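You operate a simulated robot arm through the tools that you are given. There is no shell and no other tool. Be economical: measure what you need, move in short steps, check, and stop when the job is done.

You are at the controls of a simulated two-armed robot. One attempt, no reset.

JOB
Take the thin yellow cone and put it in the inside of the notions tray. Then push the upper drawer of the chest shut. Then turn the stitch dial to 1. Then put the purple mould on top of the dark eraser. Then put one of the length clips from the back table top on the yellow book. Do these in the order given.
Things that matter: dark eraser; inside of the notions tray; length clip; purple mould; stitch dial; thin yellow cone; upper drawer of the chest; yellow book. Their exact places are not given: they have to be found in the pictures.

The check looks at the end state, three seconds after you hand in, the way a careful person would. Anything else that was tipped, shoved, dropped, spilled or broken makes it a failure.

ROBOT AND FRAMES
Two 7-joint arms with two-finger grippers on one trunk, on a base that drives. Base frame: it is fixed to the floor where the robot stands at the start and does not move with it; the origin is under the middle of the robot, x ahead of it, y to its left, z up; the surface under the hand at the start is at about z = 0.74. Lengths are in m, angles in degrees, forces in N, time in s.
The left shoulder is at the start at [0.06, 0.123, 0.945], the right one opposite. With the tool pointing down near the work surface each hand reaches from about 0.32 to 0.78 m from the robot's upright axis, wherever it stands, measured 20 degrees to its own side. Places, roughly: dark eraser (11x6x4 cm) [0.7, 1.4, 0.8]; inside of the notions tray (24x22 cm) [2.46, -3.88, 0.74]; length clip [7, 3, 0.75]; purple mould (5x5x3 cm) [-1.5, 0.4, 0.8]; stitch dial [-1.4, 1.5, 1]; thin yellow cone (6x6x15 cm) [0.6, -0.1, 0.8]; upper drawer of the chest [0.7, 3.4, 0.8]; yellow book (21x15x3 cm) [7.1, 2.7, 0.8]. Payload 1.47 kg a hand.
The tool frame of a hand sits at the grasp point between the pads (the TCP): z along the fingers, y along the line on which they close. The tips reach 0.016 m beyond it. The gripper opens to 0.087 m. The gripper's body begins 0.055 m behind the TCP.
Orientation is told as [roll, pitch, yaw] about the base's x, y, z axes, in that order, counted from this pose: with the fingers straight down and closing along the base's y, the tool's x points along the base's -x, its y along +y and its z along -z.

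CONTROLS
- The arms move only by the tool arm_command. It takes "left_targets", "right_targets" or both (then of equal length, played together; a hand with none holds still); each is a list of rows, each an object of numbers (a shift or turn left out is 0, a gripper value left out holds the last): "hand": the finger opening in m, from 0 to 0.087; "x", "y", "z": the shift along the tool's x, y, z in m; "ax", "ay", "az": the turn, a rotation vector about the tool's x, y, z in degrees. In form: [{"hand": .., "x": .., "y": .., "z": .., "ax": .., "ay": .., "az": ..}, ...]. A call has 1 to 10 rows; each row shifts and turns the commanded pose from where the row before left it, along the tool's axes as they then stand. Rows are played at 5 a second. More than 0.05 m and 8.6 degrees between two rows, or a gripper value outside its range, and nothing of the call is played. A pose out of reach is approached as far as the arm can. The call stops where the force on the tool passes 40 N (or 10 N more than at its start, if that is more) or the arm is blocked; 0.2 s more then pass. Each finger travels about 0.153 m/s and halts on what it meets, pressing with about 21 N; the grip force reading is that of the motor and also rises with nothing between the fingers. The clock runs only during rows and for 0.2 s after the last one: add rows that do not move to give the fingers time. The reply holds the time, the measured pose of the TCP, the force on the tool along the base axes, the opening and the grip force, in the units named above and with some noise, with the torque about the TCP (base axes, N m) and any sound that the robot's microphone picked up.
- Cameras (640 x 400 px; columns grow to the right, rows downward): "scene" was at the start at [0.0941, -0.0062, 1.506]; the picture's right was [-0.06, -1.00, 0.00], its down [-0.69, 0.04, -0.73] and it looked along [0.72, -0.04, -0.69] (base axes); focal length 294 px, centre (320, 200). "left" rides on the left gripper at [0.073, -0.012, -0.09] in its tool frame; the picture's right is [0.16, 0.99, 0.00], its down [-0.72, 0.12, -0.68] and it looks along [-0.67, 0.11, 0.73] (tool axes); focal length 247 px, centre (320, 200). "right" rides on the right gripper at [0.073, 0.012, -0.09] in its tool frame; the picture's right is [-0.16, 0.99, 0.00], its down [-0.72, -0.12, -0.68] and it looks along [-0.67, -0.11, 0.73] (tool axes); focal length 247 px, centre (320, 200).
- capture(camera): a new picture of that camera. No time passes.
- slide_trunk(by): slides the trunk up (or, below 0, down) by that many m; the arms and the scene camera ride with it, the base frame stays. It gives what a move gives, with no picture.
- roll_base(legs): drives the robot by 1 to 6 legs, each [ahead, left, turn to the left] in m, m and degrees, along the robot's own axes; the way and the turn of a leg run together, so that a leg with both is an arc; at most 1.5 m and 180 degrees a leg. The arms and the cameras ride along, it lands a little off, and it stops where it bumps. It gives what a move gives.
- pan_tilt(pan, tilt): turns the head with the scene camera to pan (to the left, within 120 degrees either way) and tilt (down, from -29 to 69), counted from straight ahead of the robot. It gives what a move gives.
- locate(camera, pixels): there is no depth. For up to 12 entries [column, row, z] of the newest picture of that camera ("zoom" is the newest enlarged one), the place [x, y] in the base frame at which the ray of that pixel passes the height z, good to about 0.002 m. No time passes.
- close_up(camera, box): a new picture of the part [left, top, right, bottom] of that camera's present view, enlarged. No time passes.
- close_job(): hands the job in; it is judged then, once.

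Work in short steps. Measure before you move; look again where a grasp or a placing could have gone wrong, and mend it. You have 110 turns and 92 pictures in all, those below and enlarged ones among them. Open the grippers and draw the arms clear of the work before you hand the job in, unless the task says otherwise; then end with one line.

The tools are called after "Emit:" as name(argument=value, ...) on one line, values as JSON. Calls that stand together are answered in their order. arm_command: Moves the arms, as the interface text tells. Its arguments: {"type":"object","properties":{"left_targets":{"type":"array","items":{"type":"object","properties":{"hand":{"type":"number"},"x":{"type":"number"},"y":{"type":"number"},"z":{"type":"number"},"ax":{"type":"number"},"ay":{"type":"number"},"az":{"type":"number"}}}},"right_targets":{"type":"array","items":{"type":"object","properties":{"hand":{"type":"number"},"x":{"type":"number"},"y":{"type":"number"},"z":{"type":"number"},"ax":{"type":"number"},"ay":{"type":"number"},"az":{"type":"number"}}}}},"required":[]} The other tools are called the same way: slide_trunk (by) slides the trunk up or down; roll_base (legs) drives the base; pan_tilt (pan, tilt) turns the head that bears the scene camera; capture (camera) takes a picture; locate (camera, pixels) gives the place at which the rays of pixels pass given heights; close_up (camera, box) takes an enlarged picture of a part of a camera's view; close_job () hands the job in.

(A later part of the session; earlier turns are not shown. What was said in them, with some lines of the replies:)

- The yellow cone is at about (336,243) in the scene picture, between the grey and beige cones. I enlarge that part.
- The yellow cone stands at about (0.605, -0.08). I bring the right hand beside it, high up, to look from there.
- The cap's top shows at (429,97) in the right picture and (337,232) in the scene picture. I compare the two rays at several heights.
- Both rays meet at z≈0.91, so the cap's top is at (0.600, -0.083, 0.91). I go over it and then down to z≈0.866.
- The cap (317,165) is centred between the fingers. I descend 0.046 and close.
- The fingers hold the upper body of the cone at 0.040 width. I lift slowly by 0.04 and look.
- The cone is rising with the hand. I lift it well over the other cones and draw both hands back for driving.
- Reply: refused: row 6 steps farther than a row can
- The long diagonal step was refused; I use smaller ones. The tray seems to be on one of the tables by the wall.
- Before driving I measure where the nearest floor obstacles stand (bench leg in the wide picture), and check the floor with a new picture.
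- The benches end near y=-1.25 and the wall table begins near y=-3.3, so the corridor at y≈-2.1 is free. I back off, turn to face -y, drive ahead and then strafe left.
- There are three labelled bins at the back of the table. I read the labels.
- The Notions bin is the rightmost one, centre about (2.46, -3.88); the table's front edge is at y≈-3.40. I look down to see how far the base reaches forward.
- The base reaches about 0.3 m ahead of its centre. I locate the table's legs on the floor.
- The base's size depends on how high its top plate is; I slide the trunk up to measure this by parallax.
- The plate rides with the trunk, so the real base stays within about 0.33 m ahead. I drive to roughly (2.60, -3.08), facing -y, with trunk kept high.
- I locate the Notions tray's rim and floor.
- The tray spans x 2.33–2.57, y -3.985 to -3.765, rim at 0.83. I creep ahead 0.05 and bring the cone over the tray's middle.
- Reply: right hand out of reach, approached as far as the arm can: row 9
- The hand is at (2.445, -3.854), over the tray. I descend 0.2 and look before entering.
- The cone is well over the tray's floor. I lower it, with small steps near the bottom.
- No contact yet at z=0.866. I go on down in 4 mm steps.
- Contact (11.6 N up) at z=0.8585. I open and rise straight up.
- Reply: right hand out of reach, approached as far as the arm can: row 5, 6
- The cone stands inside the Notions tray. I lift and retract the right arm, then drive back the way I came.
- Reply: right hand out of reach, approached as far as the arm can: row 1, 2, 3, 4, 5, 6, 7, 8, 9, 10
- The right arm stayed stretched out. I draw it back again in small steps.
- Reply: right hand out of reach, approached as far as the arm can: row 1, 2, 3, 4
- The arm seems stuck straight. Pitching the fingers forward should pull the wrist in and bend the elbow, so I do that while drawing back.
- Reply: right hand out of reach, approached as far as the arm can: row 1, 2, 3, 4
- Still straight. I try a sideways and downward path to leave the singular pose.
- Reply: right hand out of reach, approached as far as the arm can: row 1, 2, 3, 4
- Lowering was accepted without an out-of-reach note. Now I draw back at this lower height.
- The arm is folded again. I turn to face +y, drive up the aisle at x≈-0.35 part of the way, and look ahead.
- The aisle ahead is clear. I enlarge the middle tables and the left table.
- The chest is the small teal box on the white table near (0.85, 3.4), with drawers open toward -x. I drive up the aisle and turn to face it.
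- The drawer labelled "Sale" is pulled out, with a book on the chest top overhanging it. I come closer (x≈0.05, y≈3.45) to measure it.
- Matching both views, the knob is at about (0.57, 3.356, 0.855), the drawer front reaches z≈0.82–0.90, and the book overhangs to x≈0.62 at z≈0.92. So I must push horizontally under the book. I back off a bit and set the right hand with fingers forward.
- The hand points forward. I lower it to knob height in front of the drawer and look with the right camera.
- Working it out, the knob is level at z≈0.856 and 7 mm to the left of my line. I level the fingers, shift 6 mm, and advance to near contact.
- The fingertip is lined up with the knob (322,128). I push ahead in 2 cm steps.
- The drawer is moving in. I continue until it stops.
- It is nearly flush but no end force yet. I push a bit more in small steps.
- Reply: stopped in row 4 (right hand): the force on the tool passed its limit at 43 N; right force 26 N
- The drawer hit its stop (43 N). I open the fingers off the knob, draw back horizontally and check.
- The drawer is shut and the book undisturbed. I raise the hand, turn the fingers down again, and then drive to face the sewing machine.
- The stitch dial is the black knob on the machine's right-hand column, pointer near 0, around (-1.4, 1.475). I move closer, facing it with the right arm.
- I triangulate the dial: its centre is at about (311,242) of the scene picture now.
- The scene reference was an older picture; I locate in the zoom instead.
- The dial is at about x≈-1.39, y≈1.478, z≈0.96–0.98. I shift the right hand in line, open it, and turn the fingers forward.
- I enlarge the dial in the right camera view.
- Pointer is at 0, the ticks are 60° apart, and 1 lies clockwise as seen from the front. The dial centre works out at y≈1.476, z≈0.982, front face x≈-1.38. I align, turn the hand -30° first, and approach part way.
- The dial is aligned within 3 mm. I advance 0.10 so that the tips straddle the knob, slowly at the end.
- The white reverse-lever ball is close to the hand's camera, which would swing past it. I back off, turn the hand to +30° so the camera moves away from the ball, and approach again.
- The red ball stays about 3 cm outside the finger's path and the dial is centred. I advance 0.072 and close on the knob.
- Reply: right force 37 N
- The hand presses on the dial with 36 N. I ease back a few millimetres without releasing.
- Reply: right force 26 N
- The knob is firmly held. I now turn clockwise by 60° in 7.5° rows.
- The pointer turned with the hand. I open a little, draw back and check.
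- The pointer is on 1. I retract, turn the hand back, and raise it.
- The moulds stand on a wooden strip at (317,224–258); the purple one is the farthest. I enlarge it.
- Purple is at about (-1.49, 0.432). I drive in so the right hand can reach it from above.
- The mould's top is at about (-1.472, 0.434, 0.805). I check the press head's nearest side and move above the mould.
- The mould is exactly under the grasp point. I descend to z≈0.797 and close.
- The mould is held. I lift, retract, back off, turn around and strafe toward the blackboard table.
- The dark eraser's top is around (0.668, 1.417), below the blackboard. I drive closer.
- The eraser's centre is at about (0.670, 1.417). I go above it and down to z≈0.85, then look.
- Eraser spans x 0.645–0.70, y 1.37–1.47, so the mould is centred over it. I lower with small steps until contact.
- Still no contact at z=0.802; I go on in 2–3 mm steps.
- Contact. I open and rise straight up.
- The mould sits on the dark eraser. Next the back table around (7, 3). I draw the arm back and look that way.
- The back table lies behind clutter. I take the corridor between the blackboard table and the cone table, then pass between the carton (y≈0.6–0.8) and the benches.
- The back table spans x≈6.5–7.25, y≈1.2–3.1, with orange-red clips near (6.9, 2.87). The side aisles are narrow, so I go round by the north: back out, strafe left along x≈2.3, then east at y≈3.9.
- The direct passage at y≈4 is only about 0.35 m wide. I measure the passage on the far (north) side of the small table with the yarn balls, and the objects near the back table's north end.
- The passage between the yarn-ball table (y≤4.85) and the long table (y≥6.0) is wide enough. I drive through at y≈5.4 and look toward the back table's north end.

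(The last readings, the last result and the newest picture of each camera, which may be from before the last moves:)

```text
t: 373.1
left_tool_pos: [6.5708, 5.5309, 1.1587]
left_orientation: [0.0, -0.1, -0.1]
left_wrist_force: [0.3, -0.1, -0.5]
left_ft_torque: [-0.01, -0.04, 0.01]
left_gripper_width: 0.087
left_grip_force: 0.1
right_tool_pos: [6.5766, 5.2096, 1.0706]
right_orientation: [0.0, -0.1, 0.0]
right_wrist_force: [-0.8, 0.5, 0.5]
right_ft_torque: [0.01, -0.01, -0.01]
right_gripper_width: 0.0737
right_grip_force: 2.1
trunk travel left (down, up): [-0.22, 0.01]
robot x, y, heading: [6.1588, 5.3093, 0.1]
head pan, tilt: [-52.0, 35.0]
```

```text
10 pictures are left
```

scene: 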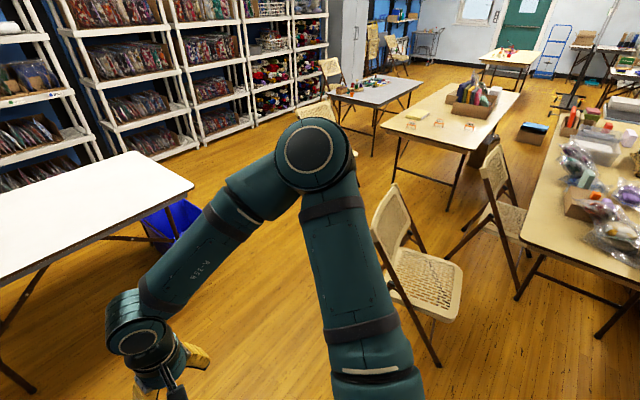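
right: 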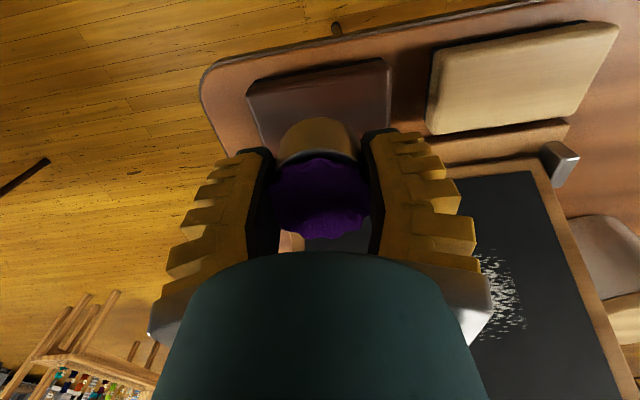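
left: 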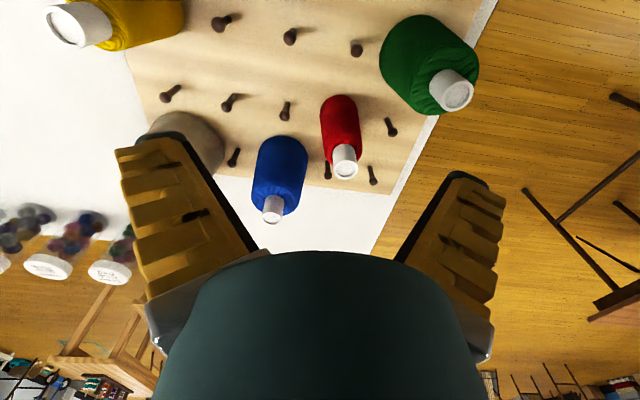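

The view is good: back table with clips at (411,125), (438,123), (469,126) and a yellow book at (417,114). I locate these, the table corners and the chairs.

Emit:
locate(camera="scene", pixels=[[381, 129, 0.74], [459, 152, 0.74], [417, 114, 0.77], [411, 125, 0.75], [438, 123, 0.75], [469, 126, 0.75], [438, 366, 0], [418, 330, 0], [517, 298, 0], [360, 250, 0], [193, 190, 0.74], [447, 210, 0]])

Emit:
close_up(camera="scene", box=[300, 70, 520, 220])

```text
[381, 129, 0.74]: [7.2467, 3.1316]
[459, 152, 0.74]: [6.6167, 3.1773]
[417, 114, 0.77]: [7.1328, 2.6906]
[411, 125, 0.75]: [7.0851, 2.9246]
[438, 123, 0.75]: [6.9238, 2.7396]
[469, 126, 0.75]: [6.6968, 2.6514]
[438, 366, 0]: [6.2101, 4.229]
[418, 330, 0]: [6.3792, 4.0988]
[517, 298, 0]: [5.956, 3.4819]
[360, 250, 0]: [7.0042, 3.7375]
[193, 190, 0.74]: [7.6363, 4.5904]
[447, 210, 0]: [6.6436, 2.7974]
```

```text
2.67 times, centred on (410, 145) of scene
```

zoom: 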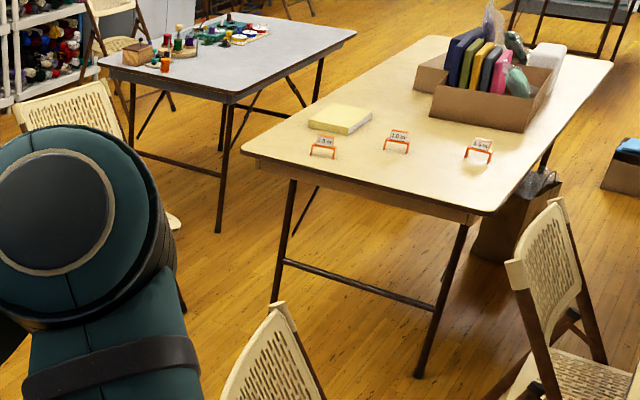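

Clear: chair at x≤6.65, white table at x≥7.64, back table edge at y≈3.15. I drive to (7.05, 3.7) facing -y and look down at the table.

Emit:
roll_base(legs=[[0.55, 0, 0], [0, 0, -90], [0.5, 0.34, 0], [1.1, 0, 0]])

Emit:
pan_tilt(pan=5, tilt=42)

Emit:
capture(camera="scene")

```text
t: 388.3
left_tool_pos: [7.3065, 3.3243, 1.1587]
left_orientation: [0.1, 0.0, -88.7]
left_wrist_force: [0.4, -0.2, -0.5]
left_ft_torque: [0.05, 0.01, -0.02]
left_gripper_width: 0.0869
left_grip_force: 0.1
right_tool_pos: [6.9838, 3.3097, 1.0712]
right_orientation: [0.0, 0.1, -88.7]
right_wrist_force: [-0.3, 0.1, -0.1]
right_ft_torque: [0.02, 0.03, 0.02]
right_gripper_width: 0.0737
right_grip_force: 2.5
trunk travel left (down, up): [-0.22, 0.01]
robot x, y, heading: [7.0752, 3.7269, -88.6]
head pan, tilt: [-52.0, 35.0]
```

```text
t: 389.5
left_tool_pos: [7.3057, 3.3249, 1.1595]
left_orientation: [0.0, -0.2, -88.7]
left_wrist_force: [-0.4, 0.1, -0.8]
left_ft_torque: [0.01, 0.01, 0.01]
left_gripper_width: 0.0869
left_grip_force: 0.0
right_tool_pos: [6.9845, 3.3102, 1.0717]
right_orientation: [0.0, -0.1, -88.7]
right_wrist_force: [0.5, -0.2, -0.4]
right_ft_torque: [0.02, 0.04, 0.0]
right_gripper_width: 0.0733
right_grip_force: 2.8
trunk travel left (down, up): [-0.22, 0.01]
robot x, y, heading: [7.0739, 3.7299, -88.6]
head pan, tilt: [5.0, 42.0]
```

```text
8 pictures are left
```

scene: 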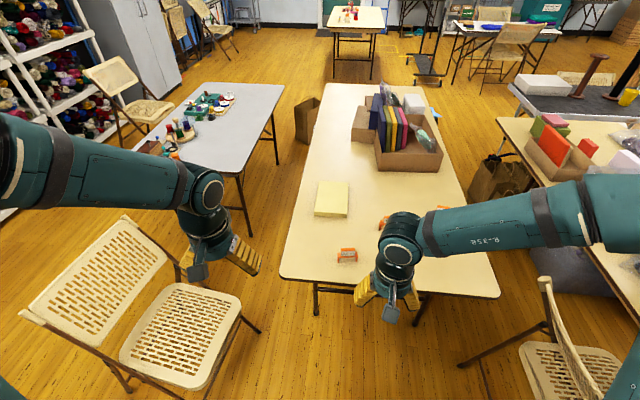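

Emit:
close_up(camera="scene", box=[290, 165, 410, 275])

```text
3.64 times, centred on (350, 220) of scene
```

zoom: 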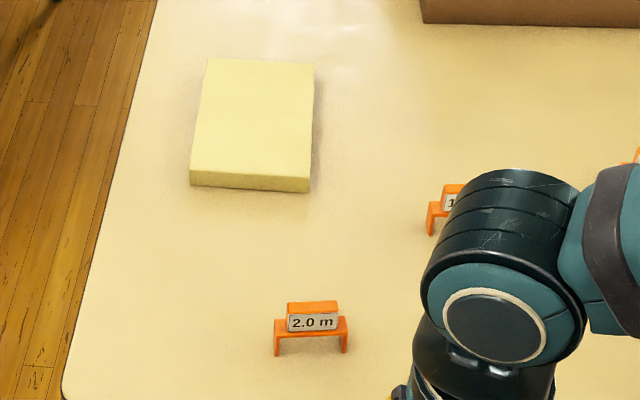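

Emit:
locate(camera="zoom", pixels=[[277, 355, 0.74], [345, 351, 0.74], [313, 306, 0.78], [313, 306, 0.8], [277, 333, 0.765], [345, 332, 0.765], [207, 60, 0.77], [313, 66, 0.77], [309, 180, 0.77], [191, 172, 0.77], [191, 185, 0.74], [309, 193, 0.74]])

Emit:
roll_base(legs=[[0.27, 0, -1.4]])

Emit:
arm_command(right_targets=[{"x": 0.03, "y": -0.03}, {"x": 0.03, "y": -0.03}, {"x": 0.02, "y": -0.03}, {}], left_targets=[{"y": -0.03, "z": 0.03}, {"y": -0.03, "z": 0.03}, {"y": -0.03, "z": 0.03}, {}])

Emit:
capture(camera="left")

```text
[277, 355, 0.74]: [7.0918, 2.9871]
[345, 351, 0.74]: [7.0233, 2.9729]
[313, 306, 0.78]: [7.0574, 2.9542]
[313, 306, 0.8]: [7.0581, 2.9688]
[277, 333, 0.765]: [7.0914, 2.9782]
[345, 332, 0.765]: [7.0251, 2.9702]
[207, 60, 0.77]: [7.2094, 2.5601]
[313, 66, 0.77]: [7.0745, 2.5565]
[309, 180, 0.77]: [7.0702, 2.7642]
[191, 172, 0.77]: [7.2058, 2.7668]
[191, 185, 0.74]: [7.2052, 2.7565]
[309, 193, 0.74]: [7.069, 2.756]
```

```text
t: 391.5
left_tool_pos: [7.3042, 3.0486, 1.1593]
left_orientation: [0.1, 0.1, -89.6]
left_wrist_force: [0.9, 0.0, -0.5]
left_ft_torque: [0.03, 0.02, 0.0]
left_gripper_width: 0.0872
left_grip_force: 0.1
right_tool_pos: [6.9826, 3.0395, 1.0703]
right_orientation: [0.0, 0.0, -89.7]
right_wrist_force: [0.2, -0.7, -0.4]
right_ft_torque: [-0.01, -0.07, -0.01]
right_gripper_width: 0.0736
right_grip_force: 3.0
trunk travel left (down, up): [-0.22, 0.01]
robot x, y, heading: [7.0786, 3.4622, -89.6]
head pan, tilt: [5.0, 42.0]
```

```text
t: 392.5
left_tool_pos: [7.2163, 3.0488, 1.0689]
left_orientation: [-0.1, -0.1, -89.6]
left_wrist_force: [-0.6, 0.2, -0.3]
left_ft_torque: [0.04, 0.03, -0.04]
left_gripper_width: 0.0869
left_grip_force: 0.0
right_tool_pos: [6.8946, 3.1211, 1.0687]
right_orientation: [0.0, -0.2, -89.6]
right_wrist_force: [0.7, -0.1, 0.5]
right_ft_torque: [-0.02, -0.01, 0.04]
right_gripper_width: 0.0739
right_grip_force: 2.8
trunk travel left (down, up): [-0.22, 0.01]
robot x, y, heading: [7.082, 3.4586, -89.8]
head pan, tilt: [5.0, 42.0]
```

```text
6 pictures are left
```

left: 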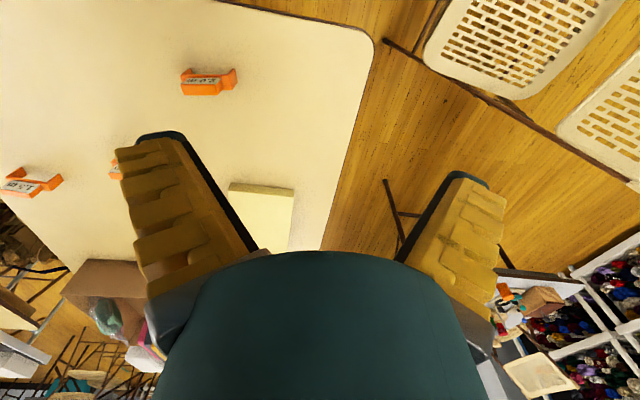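

Emit:
close_up(camera="left", box=[160, 50, 260, 110])

```text
6.40 times, centred on (210, 80) of left
```

zoom: 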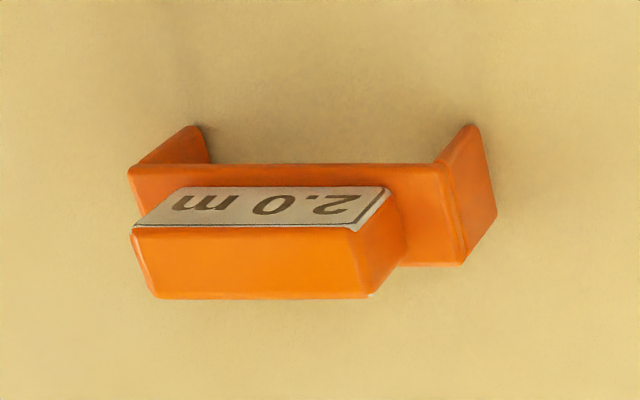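

Emit:
locate(camera="zoom", pixels=[[254, 263, 0.77], [254, 263, 0.78], [254, 263, 0.79], [254, 263, 0.8], [133, 228, 0.785], [355, 228, 0.785], [155, 298, 0.785], [375, 298, 0.785], [474, 125, 0.74], [497, 215, 0.74], [198, 125, 0.74]])

```text
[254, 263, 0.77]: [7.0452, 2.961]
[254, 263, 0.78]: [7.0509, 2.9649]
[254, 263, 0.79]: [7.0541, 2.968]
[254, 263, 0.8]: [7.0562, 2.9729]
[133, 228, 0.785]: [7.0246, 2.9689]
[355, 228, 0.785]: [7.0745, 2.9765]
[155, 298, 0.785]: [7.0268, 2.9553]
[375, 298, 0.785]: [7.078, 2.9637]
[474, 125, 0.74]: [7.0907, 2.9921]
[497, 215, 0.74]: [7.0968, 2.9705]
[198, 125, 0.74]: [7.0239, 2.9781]
```

The block on the clip is at (7.057, 2.973), top z≈0.80, its long axis turned about +12°; the book spans x 7.07–7.21, y 2.56–2.765, top ≈0.77. I bring the left hand above the clip, turned to match.

Emit:
arm_command(left_targets=[{"x": -0.019, "y": -0.04}, {"x": -0.019, "y": -0.04}, {"x": -0.019, "y": -0.04}, {"x": -0.019, "y": -0.039}, {"az": -6}, {"az": -6}, {"z": 0.045}, {"z": 0.045}, {"z": 0.045}, {"z": 0.045}])

Emit:
arm_command(left_targets=[{"z": 0.02, "hand": 0.075}, {}])

Emit:
capture(camera="left")

```text
t: 394.7
left_tool_pos: [7.0518, 2.9713, 0.8896]
left_orientation: [-0.1, -0.1, -77.6]
left_wrist_force: [0.4, 0.7, -0.2]
left_ft_torque: [-0.04, 0.0, 0.01]
left_gripper_width: 0.087
left_grip_force: 0.1
right_tool_pos: [6.8927, 3.1198, 1.069]
right_orientation: [0.1, 0.0, -89.6]
right_wrist_force: [-0.4, -0.3, 0.5]
right_ft_torque: [0.03, 0.05, -0.01]
right_gripper_width: 0.0733
right_grip_force: 2.3
trunk travel left (down, up): [-0.22, 0.01]
robot x, y, heading: [7.0802, 3.4578, -89.4]
head pan, tilt: [5.0, 42.0]
```

```text
t: 395.3
left_tool_pos: [7.0527, 2.9729, 0.8693]
left_orientation: [-0.2, -0.1, -77.5]
left_wrist_force: [-0.5, 0.2, -0.1]
left_ft_torque: [0.0, 0.01, -0.04]
left_gripper_width: 0.0776
left_grip_force: 2.4
right_tool_pos: [6.8938, 3.1202, 1.0701]
right_orientation: [-0.1, 0.0, -89.5]
right_wrist_force: [-0.8, 0.3, -0.5]
right_ft_torque: [0.01, 0.0, 0.0]
right_gripper_width: 0.0733
right_grip_force: 2.5
trunk travel left (down, up): [-0.22, 0.01]
robot x, y, heading: [7.0809, 3.4596, -89.8]
head pan, tilt: [5.0, 42.0]
```

```text
4 pictures are left
```

left: 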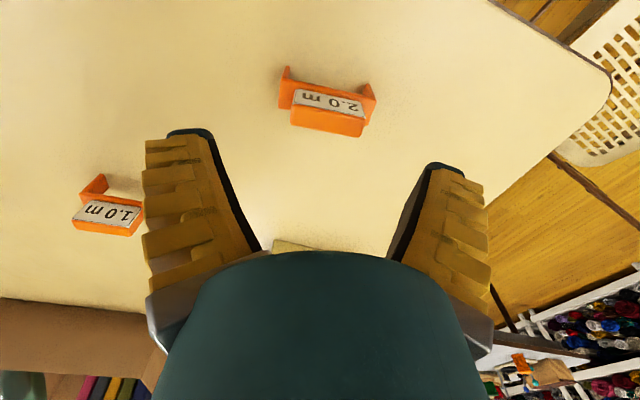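

Emit:
locate(camera="left", pixels=[[327, 121, 0.79], [327, 121, 0.8], [291, 116, 0.8], [363, 127, 0.8]])

```text
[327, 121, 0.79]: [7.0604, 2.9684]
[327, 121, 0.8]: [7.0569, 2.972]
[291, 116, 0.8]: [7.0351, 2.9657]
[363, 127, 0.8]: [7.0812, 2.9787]
```

The block is centred within 4 mm. I correct that and descend to z≈0.80.

Emit:
arm_command(left_targets=[{"y": 0.004, "z": 0.03}, {"z": 0.03}, {"z": 0.009}, {}, {"z": 0.003}, {}])

```text
t: 396.7
left_tool_pos: [7.0605, 2.9718, 0.7974]
left_orientation: [-0.1, -0.1, -77.6]
left_wrist_force: [0.0, -0.6, 0.3]
left_ft_torque: [0.0, -0.01, -0.01]
left_gripper_width: 0.0774
left_grip_force: 1.6
right_tool_pos: [6.8946, 3.1199, 1.0687]
right_orientation: [-0.1, 0.0, -89.7]
right_wrist_force: [-0.5, 0.4, -0.2]
right_ft_torque: [0.0, -0.02, 0.03]
right_gripper_width: 0.0735
right_grip_force: 2.6
trunk travel left (down, up): [-0.22, 0.01]
robot x, y, heading: [7.0806, 3.4559, -89.8]
head pan, tilt: [5.0, 42.0]
```

No contact. I close here; the width will tell which part is held.

Emit:
arm_command(left_targets=[{"hand": 0.055}, {"hand": 0.04}, {"hand": 0.04}, {"hand": 0.04}])

```text
t: 397.7
left_tool_pos: [7.06, 2.9725, 0.7973]
left_orientation: [0.0, 0.0, -77.7]
left_wrist_force: [0.7, -0.5, 0.0]
left_ft_torque: [0.0, 0.01, -0.01]
left_gripper_width: 0.0466
left_grip_force: 21.1
right_tool_pos: [6.8939, 3.1203, 1.0695]
right_orientation: [0.0, -0.1, -89.6]
right_wrist_force: [0.6, -1.3, 0.1]
right_ft_torque: [-0.03, -0.01, 0.03]
right_gripper_width: 0.0735
right_grip_force: 2.3
trunk travel left (down, up): [-0.22, 0.01]
robot x, y, heading: [7.0837, 3.4575, -89.7]
head pan, tilt: [5.0, 42.0]
```

The block is held at 0.0466 m. I lift by 6 cm and look.

Emit:
arm_command(left_targets=[{"z": -0.02}, {"z": -0.02}, {"z": -0.03}, {}])

Emit:
capture(camera="left")

```text
t: 398.7
left_tool_pos: [7.0608, 2.9736, 0.864]
left_orientation: [0.0, 0.0, -77.5]
left_wrist_force: [0.4, 0.1, -0.2]
left_ft_torque: [-0.02, -0.02, -0.03]
left_gripper_width: 0.0468
left_grip_force: 21.5
right_tool_pos: [6.8938, 3.1201, 1.0689]
right_orientation: [0.1, 0.0, -89.5]
right_wrist_force: [1.1, -0.4, 0.1]
right_ft_torque: [0.02, -0.01, 0.01]
right_gripper_width: 0.0735
right_grip_force: 2.4
trunk travel left (down, up): [-0.22, 0.01]
robot x, y, heading: [7.0802, 3.4561, -89.7]
head pan, tilt: [5.0, 42.0]
```

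```text
3 pictures are left
```

left: 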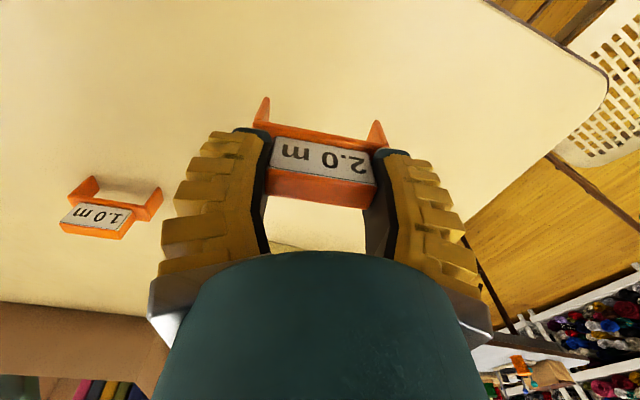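

The clip is held level. I carry it over the book (target about (7.14, 2.715)) at a safe height.

Emit:
arm_command(left_targets=[{"z": -0.036}, {"x": -0.0385, "y": 0.003}, {"x": -0.0385, "y": 0.003}, {"x": -0.0385, "y": 0.003}, {"x": -0.0385, "y": 0.003}, {"x": -0.0385, "y": 0.003}, {"x": -0.0385, "y": 0.003}, {"x": -0.0385, "y": 0.003}, {}])

```text
t: 400.7
left_tool_pos: [7.1367, 2.719, 0.9046]
left_orientation: [0.0, 0.0, -77.6]
left_wrist_force: [0.1, 0.2, 0.2]
left_ft_torque: [0.01, 0.03, -0.05]
left_gripper_width: 0.0467
left_grip_force: 20.9
right_tool_pos: [6.8939, 3.1208, 1.0681]
right_orientation: [0.0, -0.1, -89.6]
right_wrist_force: [0.5, 0.2, -0.8]
right_ft_torque: [0.02, -0.01, 0.02]
right_gripper_width: 0.0735
right_grip_force: 2.8
trunk travel left (down, up): [-0.22, 0.01]
robot x, y, heading: [7.0815, 3.4627, -89.7]
head pan, tilt: [5.0, 42.0]
```

I lower to about 2 cm over the book and verify with a picture.

Emit:
arm_command(left_targets=[{"z": 0.03}, {"z": 0.025}, {}])

Emit:
capture(camera="left")

```text
t: 401.5
left_tool_pos: [7.141, 2.7266, 0.8536]
left_orientation: [0.0, -0.1, -77.6]
left_wrist_force: [-0.2, -0.6, 1.2]
left_ft_torque: [0.0, 0.0, -0.05]
left_gripper_width: 0.0467
left_grip_force: 21.2
left hand out of reach, approached as far as the arm can: row 1, 2
right_tool_pos: [6.8944, 3.1206, 1.0689]
right_orientation: [0.0, -0.1, -89.6]
right_wrist_force: [-0.3, -0.5, -0.9]
right_ft_torque: [-0.02, -0.02, -0.01]
right_gripper_width: 0.0735
right_grip_force: 2.6
trunk travel left (down, up): [-0.22, 0.01]
robot x, y, heading: [7.0789, 3.4573, -89.7]
head pan, tilt: [5.0, 42.0]
```

```text
2 pictures are left
```

left: 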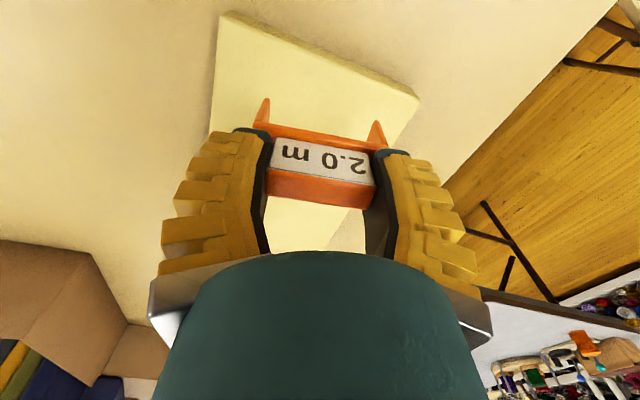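

The clip is over the book's near half, but the arm is at its reach limit when going lower. I lower the whole trunk instead, in two steps.

Emit:
slide_trunk(by=-0.015)

```text
t: 402.1
left_tool_pos: [7.1406, 2.7277, 0.8381]
left_orientation: [-0.1, -0.1, -77.6]
left_wrist_force: [-0.5, -1.2, -0.3]
left_ft_torque: [0.0, -0.01, 0.0]
left_gripper_width: 0.0468
left_grip_force: 21.0
right_tool_pos: [6.8942, 3.12, 1.0538]
right_orientation: [0.0, 0.0, -89.6]
right_wrist_force: [0.7, 0.0, 0.3]
right_ft_torque: [0.0, 0.01, 0.0]
right_gripper_width: 0.0738
right_grip_force: 2.4
trunk travel left (down, up): [-0.205, 0.025]
robot x, y, heading: [7.0814, 3.4544, -89.7]
head pan, tilt: [5.0, 42.0]
```

Emit:
slide_trunk(by=-0.008)

```text
t: 402.6
left_tool_pos: [7.1407, 2.7274, 0.8307]
left_orientation: [0.0, -0.1, -77.6]
left_wrist_force: [0.6, 0.0, -0.7]
left_ft_torque: [-0.02, 0.01, -0.01]
left_gripper_width: 0.0465
left_grip_force: 20.6
right_tool_pos: [6.8934, 3.1212, 1.0461]
right_orientation: [0.0, -0.1, -89.6]
right_wrist_force: [-0.8, 0.1, 0.4]
right_ft_torque: [0.0, 0.05, 0.01]
right_gripper_width: 0.0736
right_grip_force: 2.1
trunk travel left (down, up): [-0.197, 0.033]
robot x, y, heading: [7.0806, 3.4567, -89.5]
head pan, tilt: [5.0, 42.0]
```

Not yet touching at z=0.831; I go on in 3 mm steps.

Emit:
slide_trunk(by=-0.004)

```text
t: 403.2
left_tool_pos: [7.141, 2.7268, 0.8256]
left_orientation: [-0.1, -0.1, -77.6]
left_wrist_force: [-0.1, 0.5, -0.4]
left_ft_torque: [0.0, -0.02, 0.01]
left_gripper_width: 0.0468
left_grip_force: 20.9
right_tool_pos: [6.8946, 3.1198, 1.0419]
right_orientation: [0.0, -0.1, -89.6]
right_wrist_force: [-0.4, 0.6, 0.1]
right_ft_torque: [0.01, 0.01, 0.01]
right_gripper_width: 0.0733
right_grip_force: 2.4
trunk travel left (down, up): [-0.193, 0.037]
robot x, y, heading: [7.0822, 3.4607, -89.5]
head pan, tilt: [5.0, 42.0]
```

Emit:
slide_trunk(by=-0.003)

```text
t: 403.7
left_tool_pos: [7.1413, 2.728, 0.8257]
left_orientation: [-0.1, -0.2, -77.6]
left_wrist_force: [0.5, 0.1, 9.4]
left_ft_torque: [0.11, 0.03, -0.01]
left_gripper_width: 0.0471
left_grip_force: 21.3
right_tool_pos: [6.8934, 3.1201, 1.0395]
right_orientation: [0.0, -0.1, -89.6]
right_wrist_force: [-0.8, 0.3, 0.0]
right_ft_torque: [0.01, 0.02, -0.01]
right_gripper_width: 0.0735
right_grip_force: 2.3
trunk travel left (down, up): [-0.19, 0.04]
robot x, y, heading: [7.078, 3.4588, -89.5]
head pan, tilt: [5.0, 42.0]
```

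Contact (9.4 N). I open the fingers and raise the trunk straight up.

Emit:
arm_command(left_targets=[{"hand": 0.06}, {"hand": 0.075}, {"hand": 0.075}, {}])

Emit:
slide_trunk(by=0.065)

Emit:
arm_command(left_targets=[{"x": 0.02}, {"x": 0.03}, {"x": 0.04}, {"x": 0.04}, {}])

Emit:
close_up(camera="left", box=[120, 0, 520, 250])

```text
t: 404.7
left_tool_pos: [7.1408, 2.7272, 0.8229]
left_orientation: [0.0, 0.0, -77.7]
left_wrist_force: [0.0, 0.7, 0.2]
left_ft_torque: [0.01, -0.03, 0.02]
left_gripper_width: 0.0777
left_grip_force: 1.9
right_tool_pos: [6.8938, 3.1197, 1.0386]
right_orientation: [-0.1, -0.1, -89.6]
right_wrist_force: [-0.6, 0.3, 0.5]
right_ft_torque: [-0.03, 0.01, -0.03]
right_gripper_width: 0.0736
right_grip_force: 2.6
trunk travel left (down, up): [-0.19, 0.04]
robot x, y, heading: [7.0769, 3.4584, -89.8]
head pan, tilt: [5.0, 42.0]
```

```text
t: 405.5
left_tool_pos: [7.1408, 2.7264, 0.8632]
left_orientation: [0.0, 0.0, -77.6]
left_wrist_force: [0.8, 0.2, 0.3]
left_ft_torque: [0.01, 0.02, -0.03]
left_gripper_width: 0.0777
left_grip_force: 1.4
right_tool_pos: [6.8928, 3.1205, 1.0792]
right_orientation: [-0.1, 0.0, -89.7]
right_wrist_force: [0.3, 0.8, -0.4]
right_ft_torque: [0.0, 0.03, -0.04]
right_gripper_width: 0.0737
right_grip_force: 2.4
right hand out of reach, approached as far as the arm can: row 1
trunk travel left (down, up): [-0.23, 0.0]
robot x, y, heading: [7.0804, 3.46, -89.5]
head pan, tilt: [5.0, 42.0]
```

```text
t: 406.7
left_tool_pos: [7.0932, 2.7492, 0.836]
left_orientation: [0.0, 0.0, -77.6]
left_wrist_force: [0.0, -0.8, -0.2]
left_ft_torque: [0.0, -0.01, 0.0]
left_gripper_width: 0.0777
left_grip_force: 1.2
left hand out of reach, approached as far as the arm can: row 1, 2, 3, 4
right_tool_pos: [6.8946, 3.1194, 1.0787]
right_orientation: [0.0, 0.0, -89.6]
right_wrist_force: [0.0, 0.3, 0.1]
right_ft_torque: [0.01, 0.0, 0.0]
right_gripper_width: 0.0735
right_grip_force: 2.5
trunk travel left (down, up): [-0.23, 0.0]
robot x, y, heading: [7.0745, 3.4589, -89.7]
head pan, tilt: [5.0, 42.0]
```

```text
1.60 times, centred on (320, 125) of left
```

zoom: 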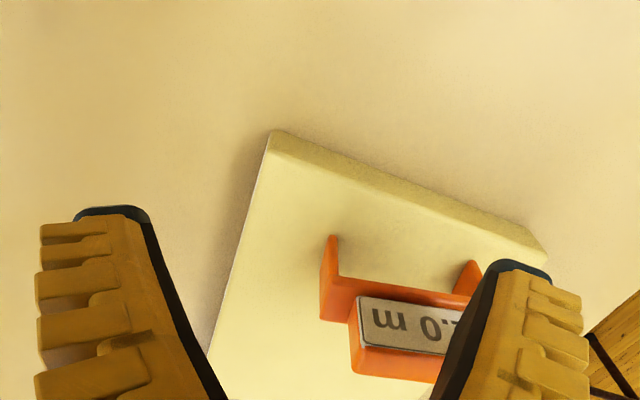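

The clip stands upright on the book; the arm is stuck straight but the hand is clear on the robot's side of the clip. Driving straight back takes it safely away.

Emit:
roll_base(legs=[[-0.3, 0, 0]])

Emit:
close_up(camera="scene", box=[240, 120, 440, 260])

```text
t: 408.8
left_tool_pos: [7.0929, 3.0467, 0.8356]
left_orientation: [-0.1, -0.1, -77.4]
left_wrist_force: [-0.5, -0.4, 0.4]
left_ft_torque: [-0.01, -0.03, 0.04]
left_gripper_width: 0.0776
left_grip_force: 2.1
right_tool_pos: [6.892, 3.4154, 1.0786]
right_orientation: [0.0, 0.0, -89.3]
right_wrist_force: [0.3, 0.3, 0.2]
right_ft_torque: [-0.02, -0.01, 0.0]
right_gripper_width: 0.0732
right_grip_force: 2.4
trunk travel left (down, up): [-0.23, 0.0]
robot x, y, heading: [7.0772, 3.7523, -89.3]
head pan, tilt: [5.0, 42.0]
```

```text
2.86 times, centred on (340, 190) of scene
```

zoom: 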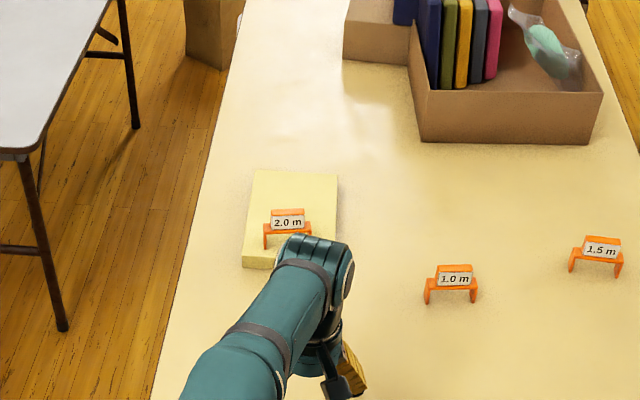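

The 2.0 m clip stands on the yellow book and the others are untouched. I back the hands fully clear of the table.

Emit:
roll_base(legs=[[-0.35, 0, 0]])

```text
t: 411.0
left_tool_pos: [7.0912, 3.3905, 0.8359]
left_orientation: [0.1, -0.1, -77.0]
left_wrist_force: [0.3, 0.2, 0.1]
left_ft_torque: [-0.02, -0.02, 0.01]
left_gripper_width: 0.0775
left_grip_force: 1.6
right_tool_pos: [6.8898, 3.7604, 1.0798]
right_orientation: [0.0, -0.1, -89.2]
right_wrist_force: [0.5, -0.4, -0.3]
right_ft_torque: [0.01, 0.01, 0.01]
right_gripper_width: 0.0735
right_grip_force: 2.4
trunk travel left (down, up): [-0.23, 0.0]
robot x, y, heading: [7.0696, 4.1031, -89.2]
head pan, tilt: [5.0, 42.0]
```

Both grippers are open and clear of everything, so I hand the job in.

Emit:
close_job()

```text
The job is handed in.
```

I did all five tasks in the order given and handed the job in: the yellow cone stands in the Notions tray, the upper drawer is shut, the stitch dial is on 1, the purple mould is on the dark eraser, and the 2.0 m length clip stands on the yellow book.
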